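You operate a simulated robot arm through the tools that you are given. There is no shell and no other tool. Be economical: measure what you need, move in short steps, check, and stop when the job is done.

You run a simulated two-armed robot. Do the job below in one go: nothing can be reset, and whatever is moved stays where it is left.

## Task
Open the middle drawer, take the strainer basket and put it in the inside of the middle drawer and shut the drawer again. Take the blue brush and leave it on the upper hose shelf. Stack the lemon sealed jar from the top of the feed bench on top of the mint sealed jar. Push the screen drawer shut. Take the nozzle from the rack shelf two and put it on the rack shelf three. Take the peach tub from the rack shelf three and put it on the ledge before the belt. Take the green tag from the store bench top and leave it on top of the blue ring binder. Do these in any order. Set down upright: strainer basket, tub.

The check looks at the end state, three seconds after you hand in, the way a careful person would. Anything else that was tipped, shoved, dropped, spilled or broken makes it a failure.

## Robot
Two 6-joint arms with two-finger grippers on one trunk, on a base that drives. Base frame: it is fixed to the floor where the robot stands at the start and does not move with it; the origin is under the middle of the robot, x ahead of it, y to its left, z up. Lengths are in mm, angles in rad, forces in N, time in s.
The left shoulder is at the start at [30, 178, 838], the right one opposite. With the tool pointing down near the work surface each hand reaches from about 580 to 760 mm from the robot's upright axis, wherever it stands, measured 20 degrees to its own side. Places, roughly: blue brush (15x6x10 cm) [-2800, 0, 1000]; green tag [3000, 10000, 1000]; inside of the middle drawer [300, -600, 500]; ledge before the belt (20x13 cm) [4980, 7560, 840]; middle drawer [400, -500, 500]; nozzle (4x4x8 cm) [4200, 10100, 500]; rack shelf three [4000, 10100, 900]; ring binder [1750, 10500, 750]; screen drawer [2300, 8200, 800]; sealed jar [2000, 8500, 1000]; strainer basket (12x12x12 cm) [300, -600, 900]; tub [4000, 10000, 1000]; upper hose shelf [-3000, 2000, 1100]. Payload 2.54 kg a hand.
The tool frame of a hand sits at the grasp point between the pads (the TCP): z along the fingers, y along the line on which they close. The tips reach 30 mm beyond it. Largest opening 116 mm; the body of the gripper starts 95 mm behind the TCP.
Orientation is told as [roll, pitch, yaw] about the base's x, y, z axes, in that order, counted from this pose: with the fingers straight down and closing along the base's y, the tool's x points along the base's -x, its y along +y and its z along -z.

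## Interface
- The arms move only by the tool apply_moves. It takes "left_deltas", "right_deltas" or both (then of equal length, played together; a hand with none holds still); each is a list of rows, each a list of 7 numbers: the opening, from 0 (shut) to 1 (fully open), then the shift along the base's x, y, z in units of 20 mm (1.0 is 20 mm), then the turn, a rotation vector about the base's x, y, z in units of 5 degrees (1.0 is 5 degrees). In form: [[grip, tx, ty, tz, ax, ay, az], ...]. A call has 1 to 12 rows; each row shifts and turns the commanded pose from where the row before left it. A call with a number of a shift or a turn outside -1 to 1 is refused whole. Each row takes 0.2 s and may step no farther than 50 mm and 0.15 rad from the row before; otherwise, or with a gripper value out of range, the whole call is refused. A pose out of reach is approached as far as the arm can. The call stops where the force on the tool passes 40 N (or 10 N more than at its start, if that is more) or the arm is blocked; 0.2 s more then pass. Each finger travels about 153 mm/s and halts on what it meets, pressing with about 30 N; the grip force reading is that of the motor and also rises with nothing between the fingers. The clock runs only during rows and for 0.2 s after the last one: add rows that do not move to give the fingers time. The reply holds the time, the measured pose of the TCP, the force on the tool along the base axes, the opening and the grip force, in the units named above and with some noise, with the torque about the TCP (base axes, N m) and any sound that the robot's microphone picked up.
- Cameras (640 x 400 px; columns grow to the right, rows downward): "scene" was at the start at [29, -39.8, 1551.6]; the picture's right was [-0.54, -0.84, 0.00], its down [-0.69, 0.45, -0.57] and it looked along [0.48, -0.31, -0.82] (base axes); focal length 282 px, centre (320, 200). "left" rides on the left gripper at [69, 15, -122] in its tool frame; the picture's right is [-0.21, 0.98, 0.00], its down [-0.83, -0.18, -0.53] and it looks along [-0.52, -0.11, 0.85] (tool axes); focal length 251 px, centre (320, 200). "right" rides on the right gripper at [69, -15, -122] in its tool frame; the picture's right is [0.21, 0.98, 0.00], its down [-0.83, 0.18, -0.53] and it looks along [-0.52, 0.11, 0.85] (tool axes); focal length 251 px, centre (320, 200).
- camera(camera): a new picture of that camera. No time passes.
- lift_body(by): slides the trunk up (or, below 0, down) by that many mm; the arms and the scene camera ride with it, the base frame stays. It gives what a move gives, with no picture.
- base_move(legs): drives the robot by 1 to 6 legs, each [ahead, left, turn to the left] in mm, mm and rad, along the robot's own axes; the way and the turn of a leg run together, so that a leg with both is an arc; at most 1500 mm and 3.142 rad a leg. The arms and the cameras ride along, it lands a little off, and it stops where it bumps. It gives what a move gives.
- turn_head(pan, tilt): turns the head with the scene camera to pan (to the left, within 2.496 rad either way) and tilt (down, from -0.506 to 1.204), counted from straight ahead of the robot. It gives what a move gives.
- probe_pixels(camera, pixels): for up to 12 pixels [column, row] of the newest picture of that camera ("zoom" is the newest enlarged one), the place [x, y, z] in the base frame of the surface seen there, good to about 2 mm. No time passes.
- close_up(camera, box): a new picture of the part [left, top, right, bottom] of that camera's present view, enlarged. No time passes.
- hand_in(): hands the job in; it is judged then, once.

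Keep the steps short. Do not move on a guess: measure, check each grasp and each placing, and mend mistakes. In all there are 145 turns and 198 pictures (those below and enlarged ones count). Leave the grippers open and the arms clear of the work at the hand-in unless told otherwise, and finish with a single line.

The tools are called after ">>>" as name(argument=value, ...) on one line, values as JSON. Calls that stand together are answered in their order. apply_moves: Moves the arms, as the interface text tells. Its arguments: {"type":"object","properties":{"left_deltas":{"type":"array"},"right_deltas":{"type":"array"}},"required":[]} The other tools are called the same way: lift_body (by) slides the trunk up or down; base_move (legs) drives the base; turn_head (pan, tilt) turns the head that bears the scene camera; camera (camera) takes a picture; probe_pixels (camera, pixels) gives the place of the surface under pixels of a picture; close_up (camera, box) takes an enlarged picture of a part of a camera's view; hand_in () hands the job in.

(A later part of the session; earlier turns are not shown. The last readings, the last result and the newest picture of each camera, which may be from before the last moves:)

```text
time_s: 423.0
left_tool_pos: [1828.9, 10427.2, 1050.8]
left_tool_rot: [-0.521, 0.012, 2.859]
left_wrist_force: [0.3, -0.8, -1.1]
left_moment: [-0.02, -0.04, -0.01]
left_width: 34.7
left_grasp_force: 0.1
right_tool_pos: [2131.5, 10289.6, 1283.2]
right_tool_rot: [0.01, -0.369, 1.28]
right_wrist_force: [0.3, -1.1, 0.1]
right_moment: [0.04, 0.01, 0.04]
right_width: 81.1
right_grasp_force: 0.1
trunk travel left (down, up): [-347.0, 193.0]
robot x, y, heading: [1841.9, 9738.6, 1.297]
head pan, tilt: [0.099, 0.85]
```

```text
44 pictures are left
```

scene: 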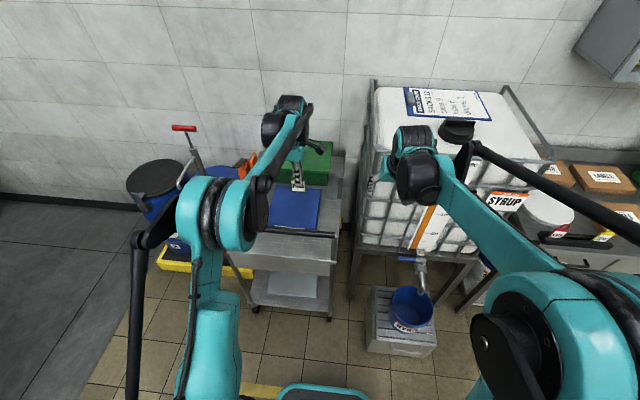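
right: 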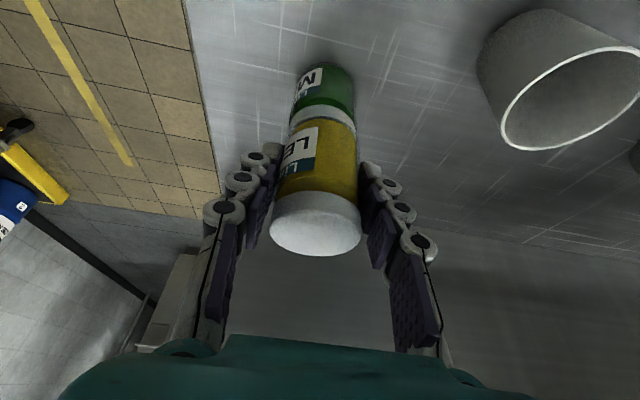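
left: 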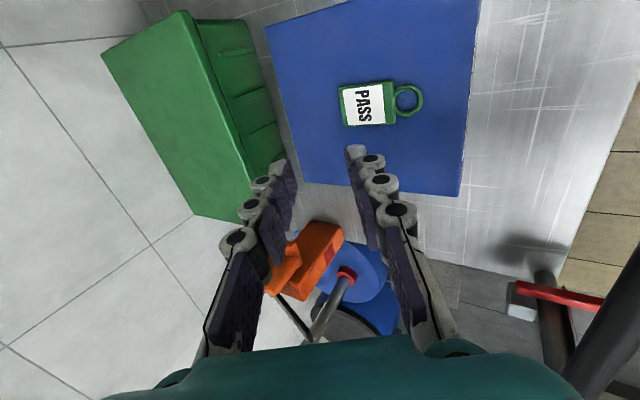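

The tag lies flat on the binder. Last: the nozzle. The right lemon carton blocks it, so I'll move that carton temporarily to shelf 3, take the nozzle, then put the carton back. I drive right to the rack, lower the trunk and pitch the right hand forward.

>>> base_move(legs=[[-170, 0, 0], [0, -1000, 0], [0, -955, 0]])

>>> lift_body(by=-347)

>>> apply_moves(right_deltas=[[1, 0.14, 0.48, -1, 0.96, -0.27, 0], [1, 0.14, 0.48, -1, 0.96, -0.27, 0], [1, 0.14, 0.48, -1, 0.96, -0.27, 0], [1, 0.14, 0.48, -1, 0.96, -0.27, 0], [1, 0.14, 0.48, -1, 0.96, -0.27, 0], [1, 0.14, 0.48, -1, 0.96, -0.27, 0], [1, 0.14, 0.48, -1, 0.96, -0.27, 0], [1, 0.14, 0.48, -1, 0.96, -0.27, 0], [1, 0.14, 0.48, -1, 0.5, -0.14, 0], [1, 0.14, 0.48, -1, 0, 0, 0], [1, 0.14, 0.48, -1, 0, 0, 0], [1, 0.14, 0.48, -1, 0, 0, 0]])

>>> camera(camera="right")

>>> turn_head(pan=-0.4, tilt=0.6)

>>> camera(camera="scene")

```text
time_s: 433.9
left_tool_pos: [3669.3, 9749.3, 1050.8]
left_tool_rot: [-0.521, 0.013, 2.87]
left_wrist_force: [0.4, 0.3, -0.1]
left_moment: [0.02, 0.02, 0.01]
left_width: 34.9
left_grasp_force: 0.1
right_tool_pos: [3974.7, 9614.3, 1282.4]
right_tool_rot: [0.01, -0.37, 1.29]
right_wrist_force: [0.0, -0.3, 0.1]
right_moment: [-0.01, 0.02, 0.0]
right_width: 81.3
right_grasp_force: 0.1
trunk travel left (down, up): [-347.0, 193.0]
robot x, y, heading: [3687.4, 9062.3, 1.302]
head pan, tilt: [0.099, 0.85]
```

```text
time_s: 437.2
left_tool_pos: [3669.5, 9749.3, 703.4]
left_tool_rot: [-0.522, 0.012, 2.869]
left_wrist_force: [0.6, -0.3, -0.4]
left_moment: [-0.01, 0.03, -0.01]
left_width: 34.8
left_grasp_force: 0.1
right_tool_pos: [3973.6, 9614.4, 934.8]
right_tool_rot: [0.01, -0.372, 1.293]
right_wrist_force: [0.5, 0.4, 0.6]
right_moment: [-0.03, 0.03, -0.03]
right_width: 81.4
right_grasp_force: 0.0
trunk travel left (down, up): [0.0, 540.0]
robot x, y, heading: [3686.1, 9063.9, 1.301]
head pan, tilt: [0.099, 0.85]
```

```text
time_s: 439.9
left_tool_pos: [3669.5, 9749.9, 703.8]
left_tool_rot: [-0.521, 0.013, 2.869]
left_wrist_force: [-0.8, -0.1, 0.5]
left_moment: [0.0, 0.05, -0.01]
left_width: 34.6
left_grasp_force: 0.0
right_tool_pos: [4010.1, 9731.7, 697.1]
right_tool_rot: [0.018, -1.11, 1.285]
right_wrist_force: [-0.1, 0.1, -1.2]
right_moment: [-0.01, -0.02, -0.01]
right_width: 116.0
right_grasp_force: 0.1
trunk travel left (down, up): [0.0, 540.0]
robot x, y, heading: [3690.1, 9059.4, 1.307]
head pan, tilt: [0.099, 0.85]
```

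```text
43 pictures are left
```

right: 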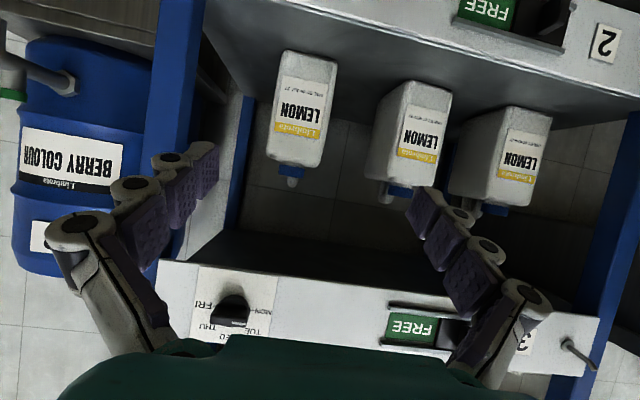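

```text
time_s: 440.8
left_tool_pos: [3669.6, 9750.0, 703.2]
left_tool_rot: [-0.52, 0.01, 2.869]
left_wrist_force: [0.4, 0.0, 0.3]
left_moment: [0.0, 0.02, 0.01]
left_width: 35.1
left_grasp_force: 0.0
right_tool_pos: [4008.9, 9732.3, 697.5]
right_tool_rot: [0.018, -1.111, 1.285]
right_wrist_force: [0.2, 0.2, 0.6]
right_moment: [0.01, 0.01, 0.04]
right_width: 116.0
right_grasp_force: 0.0
trunk travel left (down, up): [0.0, 540.0]
robot x, y, heading: [3689.9, 9060.5, 1.303]
head pan, tilt: [-0.4, 0.6]
```

```text
42 pictures are left
```

scene: 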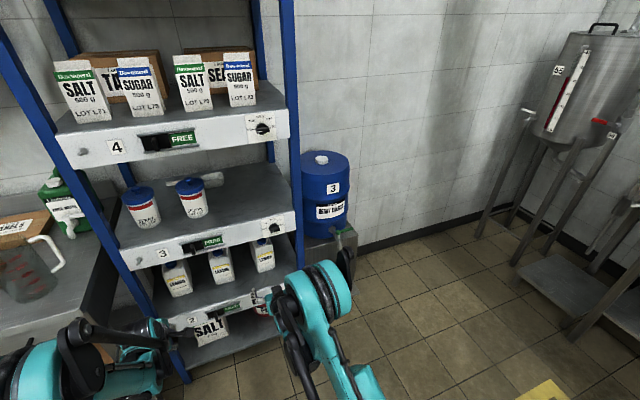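

I probe the right carton and the lip of shelf 3.

>>> probe_pixels(camera="right", pixels=[[302, 110], [281, 115], [327, 115], [278, 60], [334, 68], [296, 160], [292, 182], [385, 130], [300, 268], [300, 335], [175, 150], [195, 60]])

>>> close_up(camera="right", box=[210, 30, 370, 210])

```text
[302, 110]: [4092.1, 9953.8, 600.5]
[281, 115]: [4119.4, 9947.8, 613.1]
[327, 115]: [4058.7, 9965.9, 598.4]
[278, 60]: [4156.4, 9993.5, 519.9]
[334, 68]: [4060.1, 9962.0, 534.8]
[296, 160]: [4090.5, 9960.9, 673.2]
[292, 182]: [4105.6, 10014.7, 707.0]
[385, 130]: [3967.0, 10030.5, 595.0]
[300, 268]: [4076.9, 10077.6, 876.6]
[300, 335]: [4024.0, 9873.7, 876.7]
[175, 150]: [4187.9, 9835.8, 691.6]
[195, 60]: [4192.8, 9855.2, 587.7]
```

```text
2.22 times, centred on (290, 120) of right
```

zoom: 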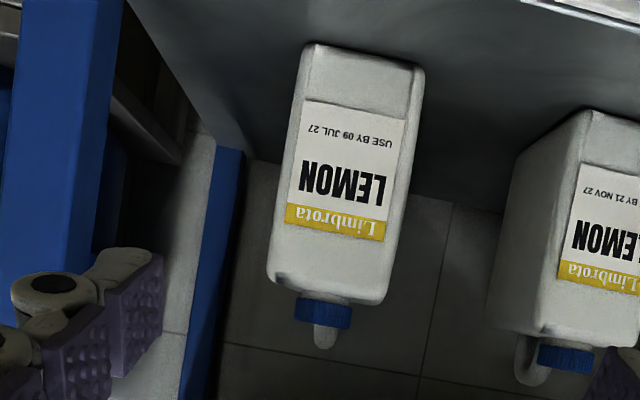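

Carton front is 63 mm wide, centre ≈[4100,9988]. I retract the left hand, line the right hand up at z 640, advance the base 130 and reach around the carton.

>>> apply_moves(right_deltas=[[1, 0.32, -0.09, -0.95, 0, 0, 0], [1, 0.32, -0.09, -0.95, 0, 0, 0], [1, 0.32, -0.09, -0.95, 0, 0, 0], [1, 0, 0, 0, 0, 0, 0], [1, 0, 0, 0, 0, 0, 0], [1, 0, 0, 0, 0, 0, 0], [1, 0, 0, 0, 0, 0, 0], [1, 0, 0, 0, 0, 0, 0], [1, 0, 0, 0, 0, 0, 0], [1, 0, 0, 0, 0, 0, 0], [1, 0, 0, 0, 0, 0, 0], [1, 0, 0, 0, 0, 0, 0]], left_deltas=[[0.5, -0.5, -0.6, 1, 0, 0, 0], [0.5, -0.5, -0.6, 1, 0, 0, 0], [0.5, -0.5, -0.6, 1, 0, 0, 0], [0.5, -0.5, -0.6, 1, 0, 0, 0], [0.5, -0.5, -0.6, 1, 0, 0, 0], [0.5, -0.5, -0.6, 1, 0, 0, 0], [0.5, -0.5, -0.6, 1, 0, 0, 0], [0.5, -0.5, -0.6, 1, 0, 0, 0], [0.5, -0.5, -0.6, 1, 0, 0, 0], [0.5, -0.5, -0.6, 1, 0, 0, 0], [0.5, -0.5, -0.6, 1, 0, 0, 0], [0.5, -0.5, -0.6, 1, 0, 0, 0]])

>>> base_move(legs=[[130, 0, 0]])

>>> apply_moves(right_deltas=[[1, 0.26, 0.91, -0.1, 0, 0, 0], [1, 0.26, 0.91, -0.1, 0, 0, 0], [1, 0.26, 0.91, -0.1, 0, 0, 0], [1, 0.26, 0.91, -0.1, 0, 0, 0], [1, 0.26, 0.91, -0.1, 0, 0, 0]])

>>> camera(camera="right")

```text
time_s: 443.4
left_tool_pos: [3550.0, 9604.5, 942.5]
left_tool_rot: [-0.52, 0.013, 2.87]
left_wrist_force: [0.3, -0.4, 0.2]
left_moment: [0.01, 0.04, 0.01]
left_width: 58.1
left_grasp_force: 0.1
right_tool_pos: [4033.7, 9749.4, 650.9]
right_tool_rot: [0.019, -1.113, 1.285]
right_wrist_force: [-0.1, 0.4, 1.1]
right_moment: [0.0, 0.02, -0.02]
right_width: 115.9
right_grasp_force: 0.1
right hand out of reach, approached as far as the arm can: row 1, 2, 3
trunk travel left (down, up): [0.0, 540.0]
robot x, y, heading: [3691.8, 9058.4, 1.306]
head pan, tilt: [-0.4, 0.6]
```

```text
time_s: 444.7
left_tool_pos: [3582.5, 9730.7, 941.3]
left_tool_rot: [-0.521, 0.011, 2.871]
left_wrist_force: [-0.1, 0.4, 0.4]
left_moment: [0.02, 0.01, -0.01]
left_width: 58.3
left_grasp_force: 0.1
right_tool_pos: [4065.8, 9874.9, 651.6]
right_tool_rot: [0.019, -1.109, 1.288]
right_wrist_force: [0.5, 0.1, -0.1]
right_moment: [0.04, 0.01, -0.02]
right_width: 115.7
right_grasp_force: 0.1
trunk travel left (down, up): [0.0, 540.0]
robot x, y, heading: [3723.7, 9185.7, 1.304]
head pan, tilt: [-0.4, 0.6]
```

```text
time_s: 445.9
left_tool_pos: [3582.0, 9729.5, 942.9]
left_tool_rot: [-0.52, 0.012, 2.87]
left_wrist_force: [0.2, 0.8, 0.2]
left_moment: [0.02, 0.02, 0.0]
left_width: 58.1
left_grasp_force: 0.1
right_tool_pos: [4088.6, 9966.4, 640.2]
right_tool_rot: [0.017, -1.112, 1.288]
right_wrist_force: [-0.1, 0.3, -0.4]
right_moment: [0.03, 0.03, 0.01]
right_width: 115.8
right_grasp_force: 0.0
trunk travel left (down, up): [0.0, 540.0]
robot x, y, heading: [3721.9, 9184.6, 1.308]
head pan, tilt: [-0.4, 0.6]
```

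```text
40 pictures are left
```

right: 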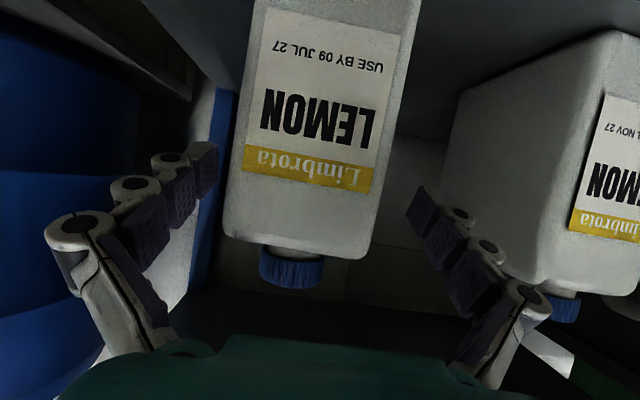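

Well centred. I move in 20 mm, close, and lift 16 mm.

>>> apply_moves(right_deltas=[[1, 0.27, 0.95, 0, 0, 0, 0], [0.75, 0, 0, 0, 0, 0, 0], [0.5, 0, 0, 0, 0, 0, 0], [0.4, 0, 0, 0, 0, 0, 0], [0.4, 0, 0, 0, 0, 0, 0]])

>>> apply_moves(right_deltas=[[0.4, 0, 0, 0.3, 0, 0, 0], [0.4, 0, 0, 0.5, 0, 0, 0]])

>>> camera(camera="right")

```text
time_s: 447.1
left_tool_pos: [3583.0, 9729.5, 942.9]
left_tool_rot: [-0.522, 0.012, 2.872]
left_wrist_force: [0.6, 0.2, 1.2]
left_moment: [0.0, 0.05, 0.01]
left_width: 57.9
left_grasp_force: 0.0
right_tool_pos: [4096.0, 9984.1, 642.7]
right_tool_rot: [0.018, -1.112, 1.288]
right_wrist_force: [4.4, -2.0, 6.5]
right_moment: [-0.13, -0.28, 0.3]
right_width: 88.7
right_grasp_force: 30.0
trunk travel left (down, up): [0.0, 540.0]
robot x, y, heading: [3722.3, 9182.2, 1.304]
head pan, tilt: [-0.4, 0.6]
```

```text
time_s: 447.7
left_tool_pos: [3582.9, 9731.0, 942.8]
left_tool_rot: [-0.519, 0.013, 2.874]
left_wrist_force: [0.0, 0.0, -0.2]
left_moment: [-0.01, 0.03, 0.01]
left_width: 58.1
left_grasp_force: 0.0
right_tool_pos: [4095.4, 9984.9, 655.6]
right_tool_rot: [0.021, -1.109, 1.287]
right_wrist_force: [-0.2, 0.2, -15.5]
right_moment: [-0.44, 0.11, 0.01]
right_width: 88.6
right_grasp_force: 30.1
trunk travel left (down, up): [0.0, 540.0]
robot x, y, heading: [3720.0, 9187.7, 1.311]
head pan, tilt: [-0.4, 0.6]
```

```text
39 pictures are left
```

right: 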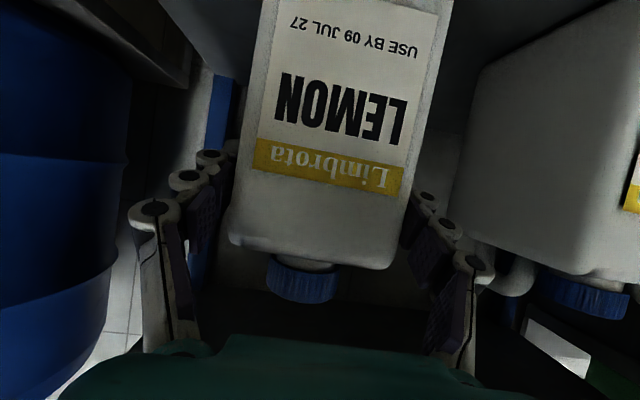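

Held (≈1.5 kg). I back out 320 mm, raise the trunk 383 mm, shift left 93 mm and go back in over shelf 3.

>>> base_move(legs=[[-320, 0, 0]])

>>> lift_body(by=383)

>>> base_move(legs=[[0, 93, 0], [320, 0, 0]])

>>> camera(camera="right")

>>> turn_head(pan=-0.4, tilt=0.85)

>>> camera(camera="scene")

```text
time_s: 449.8
left_tool_pos: [3498.0, 9419.3, 943.5]
left_tool_rot: [-0.521, 0.013, 2.874]
left_wrist_force: [-0.2, -0.6, 0.6]
left_moment: [0.03, 0.02, 0.0]
left_width: 58.1
left_grasp_force: 0.0
right_tool_pos: [4009.9, 9675.2, 656.9]
right_tool_rot: [0.019, -1.109, 1.29]
right_wrist_force: [-0.4, -0.9, -15.2]
right_moment: [-0.47, 0.1, 0.0]
right_width: 88.1
right_grasp_force: 29.4
trunk travel left (down, up): [0.0, 540.0]
robot x, y, heading: [3642.1, 8876.1, 1.309]
head pan, tilt: [-0.4, 0.6]
```

```text
time_s: 453.5
left_tool_pos: [3498.1, 9420.0, 1324.6]
left_tool_rot: [-0.52, 0.012, 2.875]
left_wrist_force: [0.2, -0.3, -0.3]
left_moment: [0.01, -0.01, 0.0]
left_width: 58.1
left_grasp_force: 0.1
right_tool_pos: [4011.3, 9675.6, 1038.3]
right_tool_rot: [0.019, -1.108, 1.289]
right_wrist_force: [0.7, 0.7, -16.0]
right_moment: [-0.44, 0.11, 0.0]
right_width: 88.4
right_grasp_force: 29.8
trunk travel left (down, up): [-383.0, 157.0]
robot x, y, heading: [3640.6, 8873.8, 1.311]
head pan, tilt: [-0.4, 0.6]
```

```text
time_s: 456.3
left_tool_pos: [3493.3, 9746.8, 1325.1]
left_tool_rot: [-0.518, 0.011, 2.868]
left_wrist_force: [-0.6, 0.1, 0.1]
left_moment: [-0.03, -0.01, 0.01]
left_width: 58.1
left_grasp_force: 0.1
right_tool_pos: [4007.3, 9999.9, 1038.6]
right_tool_rot: [0.019, -1.107, 1.283]
right_wrist_force: [-0.1, 0.2, -16.4]
right_moment: [-0.48, 0.13, -0.03]
right_width: 88.2
right_grasp_force: 29.6
trunk travel left (down, up): [-383.0, 157.0]
robot x, y, heading: [3633.1, 9204.7, 1.304]
head pan, tilt: [-0.4, 0.6]
```

```text
38 pictures are left
```

right: 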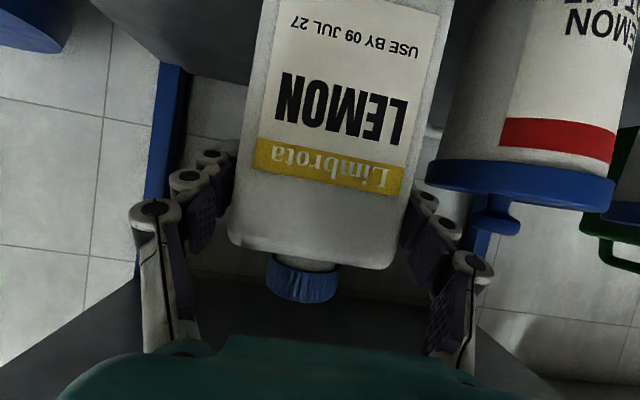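

```text
time_s: 457.1
left_tool_pos: [3492.7, 9747.0, 1323.8]
left_tool_rot: [-0.52, 0.011, 2.868]
left_wrist_force: [0.0, 0.6, 0.6]
left_moment: [0.01, -0.04, 0.0]
left_width: 58.1
left_grasp_force: 0.2
right_tool_pos: [4009.0, 9999.4, 1039.5]
right_tool_rot: [0.018, -1.108, 1.282]
right_wrist_force: [-0.4, -0.5, -16.3]
right_moment: [-0.45, 0.11, 0.01]
right_width: 88.3
right_grasp_force: 29.8
trunk travel left (down, up): [-383.0, 157.0]
robot x, y, heading: [3630.4, 9201.8, 1.305]
head pan, tilt: [-0.4, 0.85]
```

```text
37 pictures are left
```

scene: 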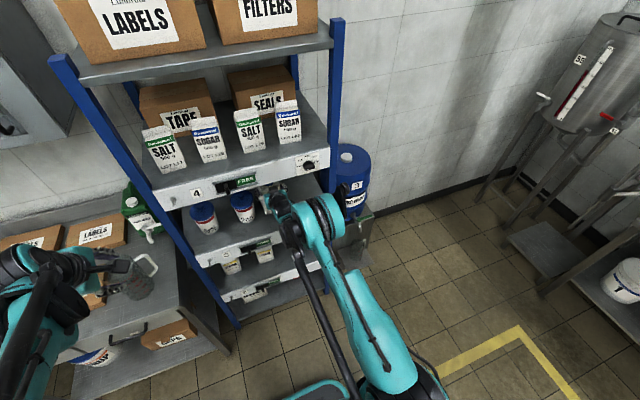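

The lemon tub is near; I shift 20 mm right, lower to contact, open moderately and back out.

>>> apply_moves(right_deltas=[[0.4, 0.96, -0.27, 0, 0, 0, 0], [0.4, 0, 0, -0.4, 0, 0, 0], [0.4, 0, 0, -0.3, 0, 0, 0], [0.4, 0, 0, -0.15, 0, 0, 0], [0.4, 0, 0, 0, 0, 0, 0]])

>>> apply_moves(right_deltas=[[0.85, 0, 0, 0, 0, 0, 0], [0.9, 0, 0, 0, 0, 0, 0], [0.9, 0, 0, 0, 0, 0, 0]])

>>> base_move(legs=[[-320, 0, 0]])

>>> camera(camera="right")

>>> lift_body(by=-383)

>>> camera(camera="right")

```text
time_s: 458.3
left_tool_pos: [3492.3, 9746.4, 1324.8]
left_tool_rot: [-0.52, 0.013, 2.866]
left_wrist_force: [0.7, -0.5, 0.8]
left_moment: [0.01, 0.01, 0.04]
left_width: 57.6
left_grasp_force: 0.0
right_tool_pos: [4026.3, 9994.3, 1023.2]
right_tool_rot: [0.017, -1.111, 1.284]
right_wrist_force: [-0.2, 2.9, -3.5]
right_moment: [0.8, -0.59, 0.19]
right_width: 88.2
right_grasp_force: 30.3
trunk travel left (down, up): [-383.0, 157.0]
robot x, y, heading: [3632.2, 9200.7, 1.302]
head pan, tilt: [-0.4, 0.85]
```

```text
time_s: 459.1
left_tool_pos: [3492.6, 9745.7, 1326.1]
left_tool_rot: [-0.522, 0.014, 2.868]
left_wrist_force: [-0.5, 0.5, 1.0]
left_moment: [0.01, -0.01, 0.0]
left_width: 58.0
left_grasp_force: 0.1
right_tool_pos: [4025.8, 9993.4, 1023.3]
right_tool_rot: [0.02, -1.111, 1.283]
right_wrist_force: [0.0, -0.7, -0.2]
right_moment: [-0.01, 0.01, -0.01]
right_width: 104.3
right_grasp_force: 0.0
trunk travel left (down, up): [-383.0, 157.0]
robot x, y, heading: [3631.4, 9202.1, 1.303]
head pan, tilt: [-0.4, 0.85]
```

```text
time_s: 461.2
left_tool_pos: [3404.8, 9435.9, 1325.6]
left_tool_rot: [-0.523, 0.011, 2.873]
left_wrist_force: [-0.1, 0.7, 0.2]
left_moment: [0.0, 0.01, 0.03]
left_width: 58.0
left_grasp_force: 0.1
right_tool_pos: [3937.6, 9686.8, 1023.8]
right_tool_rot: [0.02, -1.109, 1.291]
right_wrist_force: [0.3, 0.0, -0.2]
right_moment: [0.0, -0.01, 0.01]
right_width: 104.5
right_grasp_force: 0.0
trunk travel left (down, up): [-383.0, 157.0]
robot x, y, heading: [3547.1, 8891.3, 1.311]
head pan, tilt: [-0.4, 0.85]
```

```text
36 pictures are left
```

right: 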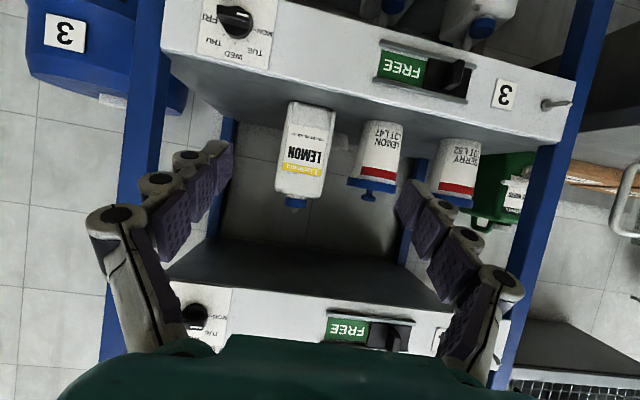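

```text
time_s: 464.9
left_tool_pos: [3404.5, 9436.7, 942.1]
left_tool_rot: [-0.522, 0.012, 2.875]
left_wrist_force: [0.1, -0.1, 0.5]
left_moment: [0.01, -0.02, -0.02]
left_width: 58.0
left_grasp_force: 0.0
right_tool_pos: [3937.3, 9685.8, 639.5]
right_tool_rot: [0.019, -1.109, 1.29]
right_wrist_force: [0.2, 0.2, -0.8]
right_moment: [0.0, 0.01, 0.02]
right_width: 104.2
right_grasp_force: 0.1
trunk travel left (down, up): [0.0, 540.0]
robot x, y, heading: [3547.4, 8891.2, 1.313]
head pan, tilt: [-0.4, 0.85]
```

```text
35 pictures are left
```

right: 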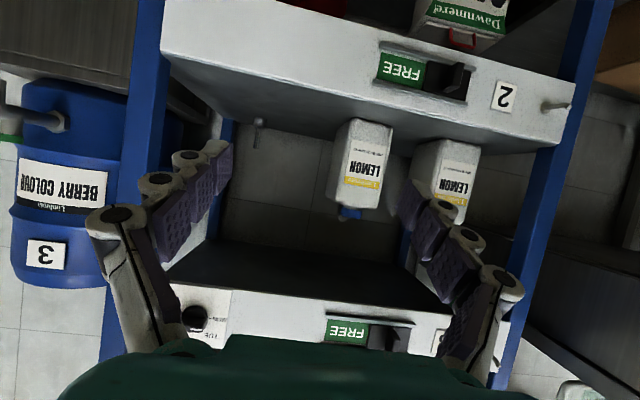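

The carton stands safely on shelf 3 and the nozzle is visible at (257,130). I probe it, shift right 121 mm, and advance 330 mm with the fingers narrowed.

>>> probe_pixels(camera="right", pixels=[[258, 122], [257, 130], [256, 140], [259, 120], [210, 140], [240, 130]])

>>> apply_moves(right_deltas=[[0.6, 0, 0, 0, 0, 0, 0], [0.6, 0, 0, 0, 0, 0, 0]])

>>> base_move(legs=[[0, -121, 0], [320, 0, 0]])

>>> camera(camera="right")

```text
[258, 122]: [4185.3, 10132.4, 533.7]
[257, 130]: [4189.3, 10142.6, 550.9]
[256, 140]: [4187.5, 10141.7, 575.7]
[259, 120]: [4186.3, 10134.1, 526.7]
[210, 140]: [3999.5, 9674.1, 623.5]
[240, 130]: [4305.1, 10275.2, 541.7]
```

```text
time_s: 465.5
left_tool_pos: [3405.6, 9435.3, 941.7]
left_tool_rot: [-0.52, 0.013, 2.873]
left_wrist_force: [0.8, -0.1, 0.9]
left_moment: [-0.02, 0.0, 0.02]
left_width: 57.7
left_grasp_force: 0.1
right_tool_pos: [3935.8, 9687.4, 640.7]
right_tool_rot: [0.019, -1.109, 1.29]
right_wrist_force: [1.0, -0.3, 0.1]
right_moment: [0.02, 0.01, -0.01]
right_width: 69.6
right_grasp_force: 0.1
trunk travel left (down, up): [0.0, 540.0]
robot x, y, heading: [3548.2, 8889.6, 1.313]
head pan, tilt: [-0.4, 0.85]
```

```text
time_s: 468.5
left_tool_pos: [3600.9, 9711.7, 943.2]
left_tool_rot: [-0.52, 0.012, 2.879]
left_wrist_force: [-0.1, -0.1, 0.2]
left_moment: [0.0, -0.04, 0.02]
left_width: 58.1
left_grasp_force: 0.1
right_tool_pos: [4131.9, 9965.2, 638.9]
right_tool_rot: [0.019, -1.111, 1.295]
right_wrist_force: [-0.1, 0.4, -0.3]
right_moment: [-0.03, 0.01, 0.01]
right_width: 69.7
right_grasp_force: 0.1
trunk travel left (down, up): [0.0, 540.0]
robot x, y, heading: [3750.2, 9173.0, 1.315]
head pan, tilt: [-0.4, 0.85]
```

```text
34 pictures are left
```

right: 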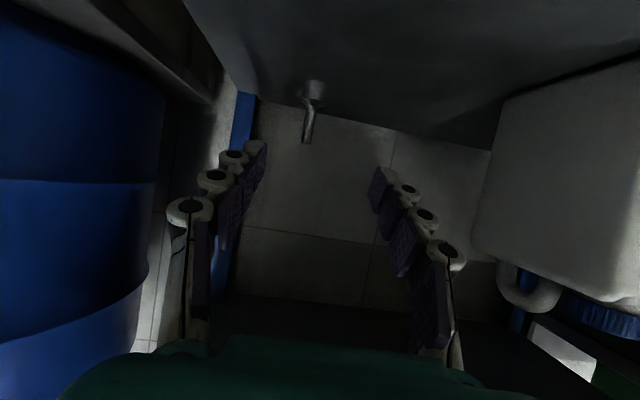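

>>> close_up(camera="right", box=[270, 60, 350, 160])

>>> probe_pixels(camera="right", pixels=[[314, 84], [314, 93], [312, 100], [309, 110], [306, 125], [304, 138], [304, 88], [323, 90]])

```text
4.00 times, centred on (310, 110) of right
```

zoom: 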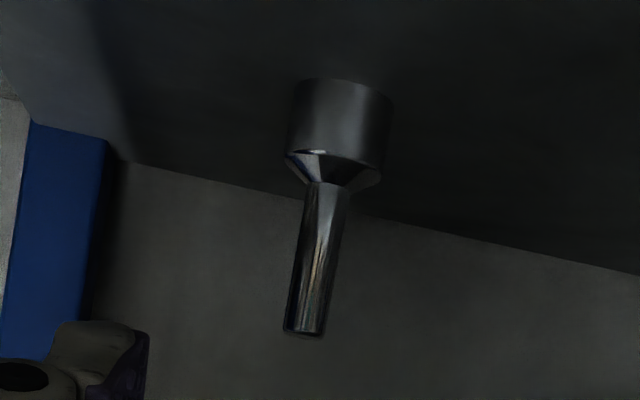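

```text
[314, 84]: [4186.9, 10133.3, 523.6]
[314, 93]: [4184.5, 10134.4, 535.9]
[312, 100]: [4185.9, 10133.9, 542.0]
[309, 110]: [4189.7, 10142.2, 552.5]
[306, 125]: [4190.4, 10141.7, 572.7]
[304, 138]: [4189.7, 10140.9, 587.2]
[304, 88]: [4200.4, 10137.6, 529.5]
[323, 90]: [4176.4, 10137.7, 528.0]
```

The nozzle is a 26 mm base with a 12 mm pipe, centre ≈[4189,10147], top ~z 595. I advance the base 105 mm, then reach the pipe at z≈586.

>>> base_move(legs=[[105, 0, 0]])

>>> apply_moves(right_deltas=[[0.5, 0.36, 0.91, -0.66, 0, 0, 0], [0.5, 0.36, 0.91, -0.66, 0, 0, 0], [0.5, 0.36, 0.91, -0.66, 0, 0, 0], [0.5, 0.36, 0.91, -0.66, 0, 0, 0]])

>>> camera(camera="right")

```text
time_s: 469.7
left_tool_pos: [3627.4, 9815.6, 942.7]
left_tool_rot: [-0.519, 0.013, 2.88]
left_wrist_force: [0.0, 0.9, -0.1]
left_moment: [-0.02, -0.01, 0.0]
left_width: 58.2
left_grasp_force: 0.1
right_tool_pos: [4158.1, 10068.5, 640.1]
right_tool_rot: [0.02, -1.109, 1.295]
right_wrist_force: [-1.3, -0.2, -0.4]
right_moment: [0.0, -0.02, -0.01]
right_width: 69.6
right_grasp_force: 0.1
trunk travel left (down, up): [0.0, 540.0]
robot x, y, heading: [3771.9, 9274.2, 1.316]
head pan, tilt: [-0.4, 0.85]
```

```text
time_s: 470.7
left_tool_pos: [3628.4, 9813.4, 943.2]
left_tool_rot: [-0.519, 0.012, 2.88]
left_wrist_force: [-0.2, 0.7, 0.2]
left_moment: [0.01, 0.0, 0.04]
left_width: 58.0
left_grasp_force: 0.0
right_tool_pos: [4176.0, 10106.4, 630.1]
right_tool_rot: [0.019, -1.109, 1.295]
right_wrist_force: [0.3, -0.2, -0.2]
right_moment: [-0.01, -0.02, 0.03]
right_width: 58.1
right_grasp_force: 0.1
right hand out of reach, approached as far as the arm can: row 2, 3, 4
trunk travel left (down, up): [0.0, 540.0]
robot x, y, heading: [3773.8, 9274.1, 1.319]
head pan, tilt: [-0.4, 0.85]
```

```text
32 pictures are left
```

right: 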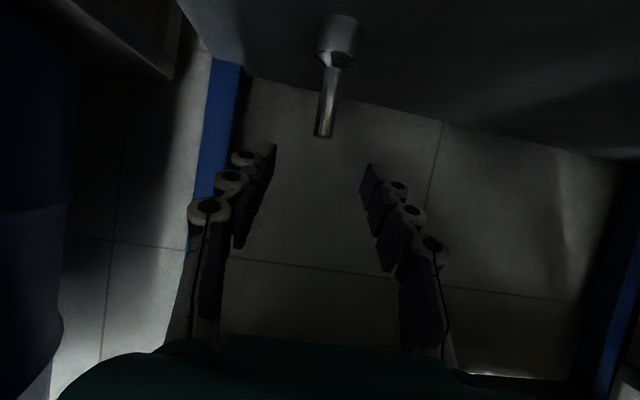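

Outer reach limit. I retract 80 mm, advance the base 80 mm, reduce the pitch by ~11° and lower, then move in.

>>> apply_moves(right_deltas=[[0.5, -0.25, -0.95, 0, 0, 0, 0], [0.5, -0.25, -0.95, 0, 0, 0, 0], [0.5, -0.25, -0.95, 0, 0, 0, 0], [0.5, -0.25, -0.95, 0, 0, 0, 0]])

>>> base_move(legs=[[80, 0, 0]])

>>> apply_moves(right_deltas=[[0.5, 0, 0, -0.75, -0.7, 0.18, 0], [0.5, 0, 0, -0.75, -0.7, 0.18, 0], [0.5, 0, 0, -0.75, -0.7, 0.18, 0]])

>>> camera(camera="right")

>>> probe_pixels(camera="right", pixels=[[325, 120], [335, 60], [320, 150]])

```text
time_s: 471.7
left_tool_pos: [3626.8, 9813.6, 943.2]
left_tool_rot: [-0.52, 0.011, 2.88]
left_wrist_force: [-0.6, 0.0, -0.6]
left_moment: [-0.01, 0.01, 0.0]
left_width: 58.4
left_grasp_force: 0.1
right_tool_pos: [4155.9, 10026.7, 628.3]
right_tool_rot: [0.019, -1.11, 1.294]
right_wrist_force: [0.4, 0.2, -0.3]
right_moment: [-0.03, 0.01, 0.0]
right_width: 57.9
right_grasp_force: 0.1
trunk travel left (down, up): [0.0, 540.0]
robot x, y, heading: [3773.5, 9270.2, 1.316]
head pan, tilt: [-0.4, 0.85]
```

```text
time_s: 472.7
left_tool_pos: [3646.5, 9893.2, 941.9]
left_tool_rot: [-0.522, 0.011, 2.883]
left_wrist_force: [-0.2, 0.9, 0.3]
left_moment: [0.02, -0.01, 0.02]
left_width: 58.3
left_grasp_force: 0.1
right_tool_pos: [4176.3, 10107.9, 628.4]
right_tool_rot: [0.018, -1.109, 1.296]
right_wrist_force: [0.7, -0.5, 0.1]
right_moment: [-0.06, -0.04, 0.04]
right_width: 57.9
right_grasp_force: 0.1
trunk travel left (down, up): [0.0, 540.0]
robot x, y, heading: [3796.8, 9351.8, 1.319]
head pan, tilt: [-0.4, 0.85]
```

```text
time_s: 473.5
left_tool_pos: [3644.3, 9878.8, 949.6]
left_tool_rot: [-0.534, 0.013, 2.88]
left_wrist_force: [-0.4, -0.6, -0.3]
left_moment: [0.01, -0.03, 0.0]
left_width: 58.1
left_grasp_force: 0.1
right_tool_pos: [4173.1, 10093.7, 590.5]
right_tool_rot: [0.013, -0.936, 1.302]
right_wrist_force: [-1.0, -0.2, 0.2]
right_moment: [0.0, -0.02, 0.01]
right_width: 57.8
right_grasp_force: 0.1
trunk travel left (down, up): [0.0, 540.0]
robot x, y, heading: [3792.7, 9348.9, 1.314]
head pan, tilt: [-0.4, 0.85]
```

```text
31 pictures are left
```

right: 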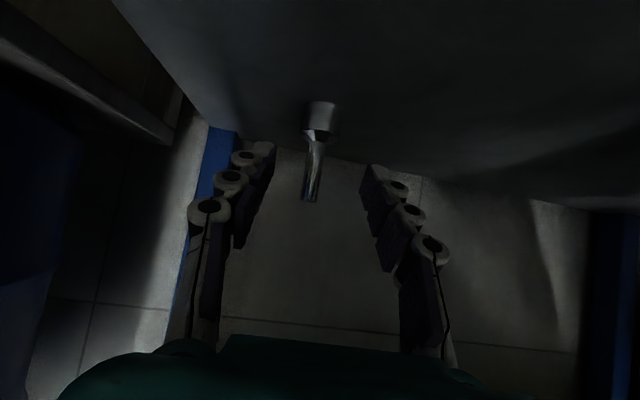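

```text
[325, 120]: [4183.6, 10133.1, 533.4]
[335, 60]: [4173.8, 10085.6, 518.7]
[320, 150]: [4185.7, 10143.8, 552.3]
```

The body tilted slightly – my forearm likely brushes the lip of shelf 3. I ease up, back off 25 mm so the arm is flatter, and extend towards the pipe.

>>> apply_moves(right_deltas=[[0.5, 0, 0, 0.7, 0, 0, 0]])

>>> base_move(legs=[[-28, 0, 0]])

>>> apply_moves(right_deltas=[[0.5, 0.29, 0.9, -0.15, 0, 0, 0], [0.5, 0.29, 0.9, -0.15, 0, 0, 0], [0.5, 0.29, 0.9, -0.15, 0, 0, 0]])

>>> camera(camera="right")

>>> camera(camera="scene")

```text
time_s: 473.9
left_tool_pos: [3646.5, 9886.1, 944.1]
left_tool_rot: [-0.53, 0.01, 2.88]
left_wrist_force: [-0.7, 0.7, -0.7]
left_moment: [-0.01, -0.01, 0.0]
left_width: 58.0
left_grasp_force: 0.0
right_tool_pos: [4171.0, 10089.7, 589.3]
right_tool_rot: [0.015, -0.929, 1.3]
right_wrist_force: [-0.4, 0.0, -0.6]
right_moment: [0.01, 0.01, 0.01]
right_width: 58.1
right_grasp_force: 0.1
trunk travel left (down, up): [0.0, 540.0]
robot x, y, heading: [3794.2, 9350.9, 1.321]
head pan, tilt: [-0.4, 0.85]
```

```text
time_s: 474.8
left_tool_pos: [3641.5, 9868.2, 943.7]
left_tool_rot: [-0.521, 0.013, 2.883]
left_wrist_force: [0.7, -0.2, -0.6]
left_moment: [0.02, 0.03, 0.02]
left_width: 58.0
left_grasp_force: 0.1
right_tool_pos: [4171.2, 10083.0, 598.5]
right_tool_rot: [0.012, -0.922, 1.301]
right_wrist_force: [0.2, 0.3, -0.4]
right_moment: [-0.01, -0.04, 0.0]
right_width: 58.0
right_grasp_force: 0.1
trunk travel left (down, up): [0.0, 540.0]
robot x, y, heading: [3787.9, 9328.4, 1.314]
head pan, tilt: [-0.4, 0.85]
```

```text
time_s: 475.8
left_tool_pos: [3639.4, 9844.0, 950.3]
left_tool_rot: [-0.534, 0.013, 2.873]
left_wrist_force: [-0.7, -0.4, 0.4]
left_moment: [0.0, -0.03, 0.01]
left_width: 57.9
left_grasp_force: 0.0
right_tool_pos: [4177.0, 10105.9, 596.3]
right_tool_rot: [0.009, -0.937, 1.311]
right_wrist_force: [-0.3, 0.5, -0.2]
right_moment: [-0.01, -0.01, 0.0]
right_width: 58.0
right_grasp_force: 0.0
trunk travel left (down, up): [0.0, 540.0]
robot x, y, heading: [3786.8, 9309.5, 1.306]
head pan, tilt: [-0.4, 0.85]
stopped in row 3 (right hand): the arm was blocked; the commanded pose is now the measured one
```

```text
30 pictures are left
```

right: 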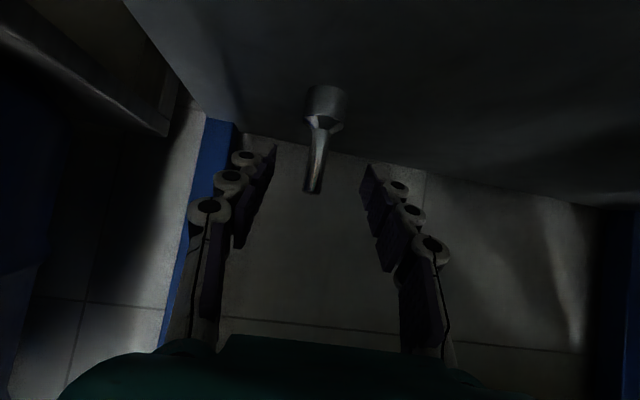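

```text
29 pictures are left
```

scene: 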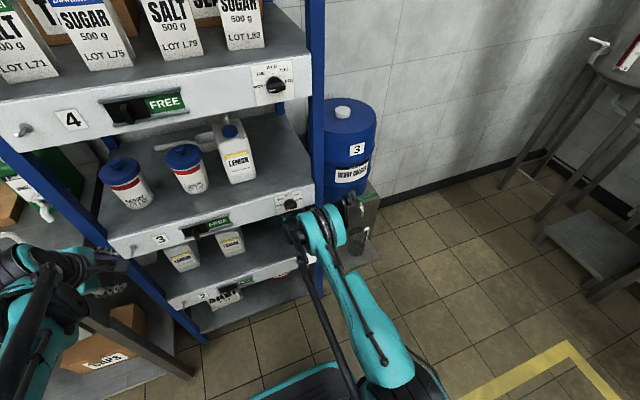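

Blocked – the wrist seems to catch the right post/lip. I retract 200 mm, shift the base 90 left and 40 ahead, and come in diagonally with the hand yawed right.

>>> apply_moves(right_deltas=[[0.5, -0.262, -0.96, 0, 0, 0, 0], [0.5, -0.262, -0.96, 0, 0, 0, 0], [0.5, -0.262, -0.96, 0, 0, 0, 0], [0.5, -0.262, -0.96, 0, 0, 0, 0], [0.5, -0.262, -0.96, 0, 0, 0, 0], [0.5, -0.262, -0.96, 0, 0, 0, 0], [0.5, -0.262, -0.96, 0, 0, 0, 0], [0.5, -0.262, -0.96, 0, 0, 0, 0]], left_deltas=[[0.5, -0.26, -0.9, 0.6, 0, 0, 0], [0.5, -0.26, -0.9, 0.6, 0, 0, 0], [0.5, -0.26, -0.9, 0.6, 0, 0, 0], [0.5, -0.26, -0.9, 0.6, 0, 0, 0], [0.5, -0.26, -0.9, 0.6, 0, 0, 0], [0.5, 0, 0, 0.6, 0, 0, 0], [0.5, 0, 0, 0.6, 0, 0, 0], [0.5, 0, 0, 0.6, 0, 0, 0]])

>>> base_move(legs=[[0, 90, 0], [30, 0, 0]])

>>> camera(camera="right")

```text
time_s: 477.6
left_tool_pos: [3619.3, 9767.1, 1039.6]
left_tool_rot: [-0.521, 0.012, 2.875]
left_wrist_force: [0.2, -0.2, 0.2]
left_moment: [0.0, 0.03, -0.05]
left_width: 57.7
left_grasp_force: 0.1
right_tool_pos: [4146.6, 9982.9, 584.9]
right_tool_rot: [0.012, -0.919, 1.305]
right_wrist_force: [-0.1, 0.3, 0.0]
right_moment: [0.01, 0.02, 0.0]
right_width: 57.9
right_grasp_force: 0.0
right hand out of reach, approached as far as the arm can: row 8
trunk travel left (down, up): [0.0, 540.0]
robot x, y, heading: [3786.4, 9316.2, 1.313]
head pan, tilt: [-0.4, 0.85]
```

```text
time_s: 479.1
left_tool_pos: [3539.7, 9821.0, 1038.7]
left_tool_rot: [-0.519, 0.012, 2.873]
left_wrist_force: [-0.8, 0.3, -1.0]
left_moment: [0.0, 0.01, 0.03]
left_width: 58.0
left_grasp_force: 0.0
right_tool_pos: [4068.8, 10035.7, 581.8]
right_tool_rot: [0.014, -0.92, 1.304]
right_wrist_force: [-0.1, 0.0, 0.0]
right_moment: [-0.01, -0.01, -0.01]
right_width: 58.2
right_grasp_force: 0.0
trunk travel left (down, up): [0.0, 540.0]
robot x, y, heading: [3706.1, 9365.2, 1.306]
head pan, tilt: [-0.4, 0.85]
```

```text
28 pictures are left
```

right: 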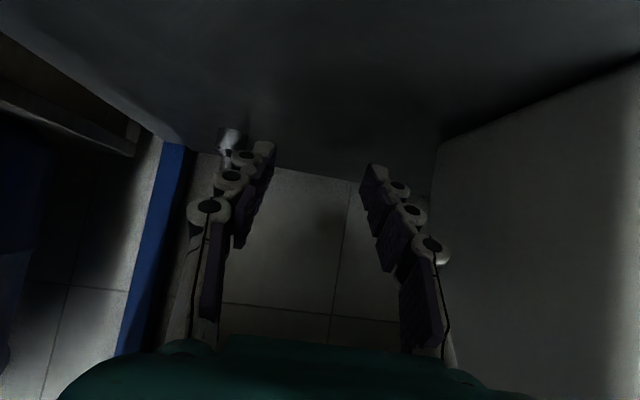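

z 582 is reachable here. I move right 87 mm while yawing, then straight in towards the pipe.

>>> apply_moves(right_deltas=[[0.6, 0.84, -0.23, 0, 0, 0, -0.4], [0.6, 0.84, -0.23, 0, 0, 0, -0.4], [0.6, 0.84, -0.23, 0, 0, 0, -0.4], [0.6, 0.84, -0.23, 0, 0, 0, -0.4], [0.6, 0.8, -0.22, 0, 0, 0, -0.4], [0.6, 0.24, 0.88, 0.05, 0, 0, 0], [0.6, 0.24, 0.88, 0.05, 0, 0, 0], [0.6, 0.24, 0.88, 0.05, 0, 0, 0], [0.6, 0.24, 0.88, 0.05, 0, 0, 0], [0.6, 0.24, 0.88, 0.05, 0, 0, 0]])

>>> camera(camera="right")

>>> apply_moves(right_deltas=[[0.6, 0.24, 0.88, 0, 0, 0, 0], [0.6, 0.2, 0.7, 0, 0, 0, 0]])

>>> camera(camera="right")

```text
time_s: 481.3
left_tool_pos: [3539.7, 9816.3, 1039.6]
left_tool_rot: [-0.522, 0.013, 2.874]
left_wrist_force: [-0.2, 0.3, -0.6]
left_moment: [-0.01, -0.01, 0.03]
left_width: 58.2
left_grasp_force: 0.2
right_tool_pos: [4173.1, 10095.8, 589.4]
right_tool_rot: [0.012, -0.922, 1.13]
right_wrist_force: [0.4, 0.6, -0.2]
right_moment: [0.0, -0.01, -0.01]
right_width: 69.7
right_grasp_force: 0.0
trunk travel left (down, up): [0.0, 540.0]
robot x, y, heading: [3710.2, 9366.7, 1.312]
head pan, tilt: [-0.4, 0.85]
```

```text
27 pictures are left
```

right: 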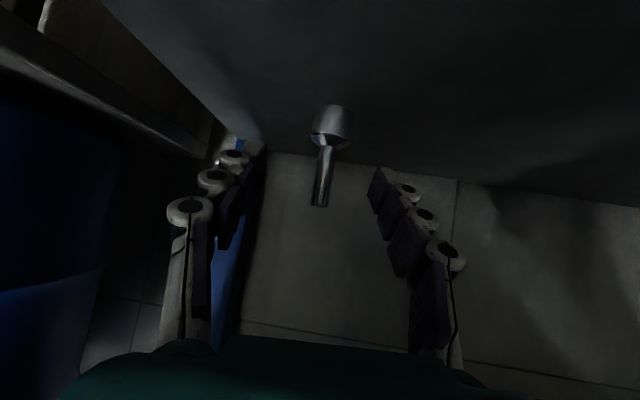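

```text
time_s: 482.1
left_tool_pos: [3536.4, 9809.4, 1043.2]
left_tool_rot: [-0.527, 0.013, 2.871]
left_wrist_force: [-0.7, -0.4, 0.7]
left_moment: [0.08, -0.04, 0.02]
left_width: 58.0
left_grasp_force: 0.1
right_tool_pos: [4176.8, 10103.0, 581.9]
right_tool_rot: [0.014, -0.926, 1.124]
right_wrist_force: [-0.2, 0.5, 0.9]
right_moment: [-0.01, 0.03, 0.0]
right_width: 69.5
right_grasp_force: 0.1
trunk travel left (down, up): [0.0, 540.0]
robot x, y, heading: [3702.5, 9359.9, 1.306]
head pan, tilt: [-0.4, 0.85]
stopped in row 2 (right hand): the arm was blocked; the commanded pose is now the measured one
```

```text
26 pictures are left
```

right: 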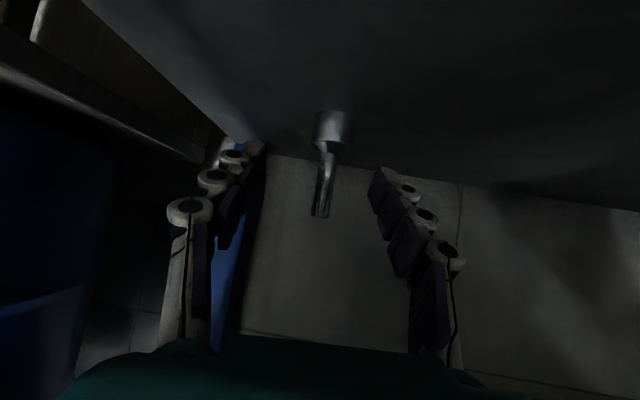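

Still blocked ~20 mm short. I try once more lower: retract 40 mm, drop 32 mm, and go in under the lip.

>>> apply_moves(right_deltas=[[0.6, -0.26, -0.96, 0, 0, 0, 0], [0.6, -0.26, -0.96, -0.4, 0, 0, 0], [0.6, 0, 0, -0.6, 0, 0, 0], [0.6, 0, 0, -0.6, 0, 0, 0]])

>>> apply_moves(right_deltas=[[0.6, 0.27, 0.9, 0, 0, 0, 0], [0.6, 0.27, 0.9, 0, 0, 0, 0], [0.6, 0.27, 0.9, 0, 0, 0, 0], [0.6, 0.27, 0.9, 0, 0, 0, 0]])

>>> camera(camera="right")

>>> turn_head(pan=-0.45, tilt=1.0)

>>> camera(camera="scene")

```text
time_s: 483.1
left_tool_pos: [3538.8, 9815.7, 1039.8]
left_tool_rot: [-0.521, 0.011, 2.872]
left_wrist_force: [-0.1, 0.6, -0.6]
left_moment: [-0.01, 0.05, 0.0]
left_width: 57.7
left_grasp_force: 0.2
right_tool_pos: [4168.7, 10072.7, 546.3]
right_tool_rot: [0.012, -0.92, 1.127]
right_wrist_force: [-1.0, -0.6, -0.2]
right_moment: [-0.03, 0.03, -0.01]
right_width: 69.5
right_grasp_force: 0.2
trunk travel left (down, up): [0.0, 540.0]
robot x, y, heading: [3709.8, 9360.6, 1.307]
head pan, tilt: [-0.4, 0.85]
```

```text
time_s: 484.1
left_tool_pos: [3538.8, 9810.3, 1037.6]
left_tool_rot: [-0.523, 0.01, 2.87]
left_wrist_force: [0.3, -0.2, -0.3]
left_moment: [0.01, -0.03, 0.0]
left_width: 58.0
left_grasp_force: 0.0
right_tool_pos: [4178.6, 10114.0, 566.2]
right_tool_rot: [0.015, -0.921, 1.127]
right_wrist_force: [0.9, 0.4, -0.5]
right_moment: [-0.01, -0.03, 0.0]
right_width: 69.9
right_grasp_force: 0.1
right hand out of reach, approached as far as the arm can: row 1, 2, 3, 4
trunk travel left (down, up): [0.0, 540.0]
robot x, y, heading: [3705.2, 9360.5, 1.302]
head pan, tilt: [-0.4, 0.85]
```

```text
25 pictures are left
```

right: 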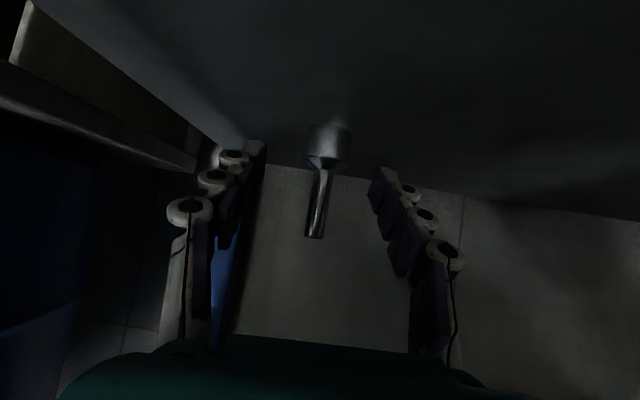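

```text
time_s: 484.8
left_tool_pos: [3539.3, 9811.7, 1040.5]
left_tool_rot: [-0.524, 0.011, 2.872]
left_wrist_force: [1.0, -0.1, -0.8]
left_moment: [0.01, -0.02, -0.05]
left_width: 58.0
left_grasp_force: 0.1
right_tool_pos: [4177.8, 10113.1, 566.6]
right_tool_rot: [0.016, -0.925, 1.127]
right_wrist_force: [-0.5, 0.7, 0.4]
right_moment: [-0.01, 0.01, 0.0]
right_width: 69.8
right_grasp_force: 0.1
trunk travel left (down, up): [0.0, 540.0]
robot x, y, heading: [3704.3, 9360.5, 1.304]
head pan, tilt: [-0.45, 1.0]
```

```text
24 pictures are left
```

scene: 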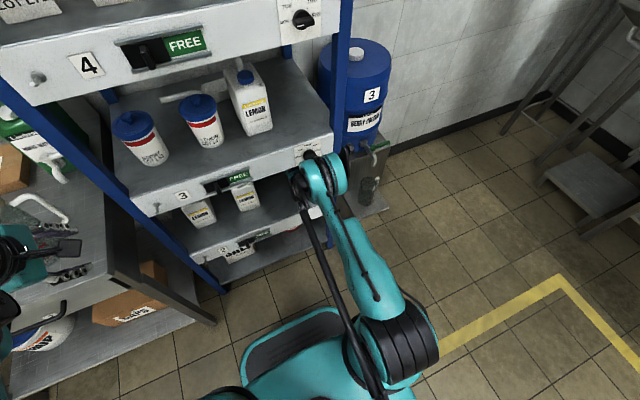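

Lower works — now only the reach is limiting. I advance the base 26 mm and close on the pipe.

>>> base_move(legs=[[26, 0, 0]])

>>> camera(camera="right")

>>> apply_moves(right_deltas=[[0.4, 0, 0, 0, 0, 0, 0], [0.2, 0, 0, 0, 0, 0, 0], [0, 0, 0, 0, 0, 0, 0], [0, 0, 0, 0, 0, 0, 0], [0, 0, 0, 0.25, 0, 0, 0]])

>>> camera(camera="right")

```text
time_s: 485.6
left_tool_pos: [3543.7, 9828.4, 1039.3]
left_tool_rot: [-0.524, 0.015, 2.869]
left_wrist_force: [0.0, 0.3, 1.4]
left_moment: [0.03, -0.01, 0.0]
left_width: 58.0
left_grasp_force: 0.1
right_tool_pos: [4180.0, 10111.3, 560.5]
right_tool_rot: [0.01, -0.921, 1.121]
right_wrist_force: [0.0, 0.2, -0.2]
right_moment: [0.01, -0.01, -0.03]
right_width: 69.6
right_grasp_force: 0.0
trunk travel left (down, up): [0.0, 540.0]
robot x, y, heading: [3711.4, 9373.5, 1.305]
head pan, tilt: [-0.45, 1.0]
stopped in leg 1: the robot was blocked; the commanded pose is now the measured one
```

```text
23 pictures are left
```

right: 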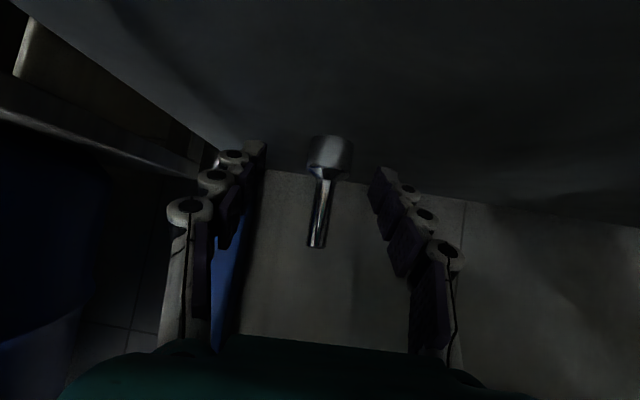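

```text
time_s: 486.9
left_tool_pos: [3545.2, 9828.4, 1039.4]
left_tool_rot: [-0.522, 0.013, 2.867]
left_wrist_force: [0.1, 0.0, -0.4]
left_moment: [-0.01, 0.0, -0.01]
left_width: 58.1
left_grasp_force: 0.0
right_tool_pos: [4178.7, 10111.0, 560.6]
right_tool_rot: [0.014, -0.92, 1.122]
right_wrist_force: [0.2, 0.0, 0.0]
right_moment: [0.0, 0.01, -0.02]
right_width: 0.0
right_grasp_force: 28.7
trunk travel left (down, up): [0.0, 540.0]
robot x, y, heading: [3709.2, 9376.9, 1.301]
head pan, tilt: [-0.45, 1.0]
```

```text
22 pictures are left
```

right: 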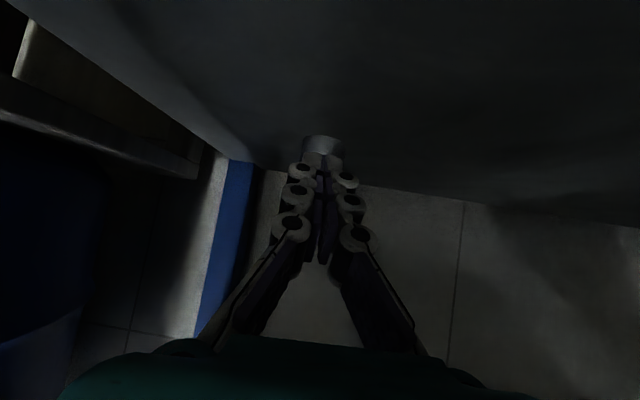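

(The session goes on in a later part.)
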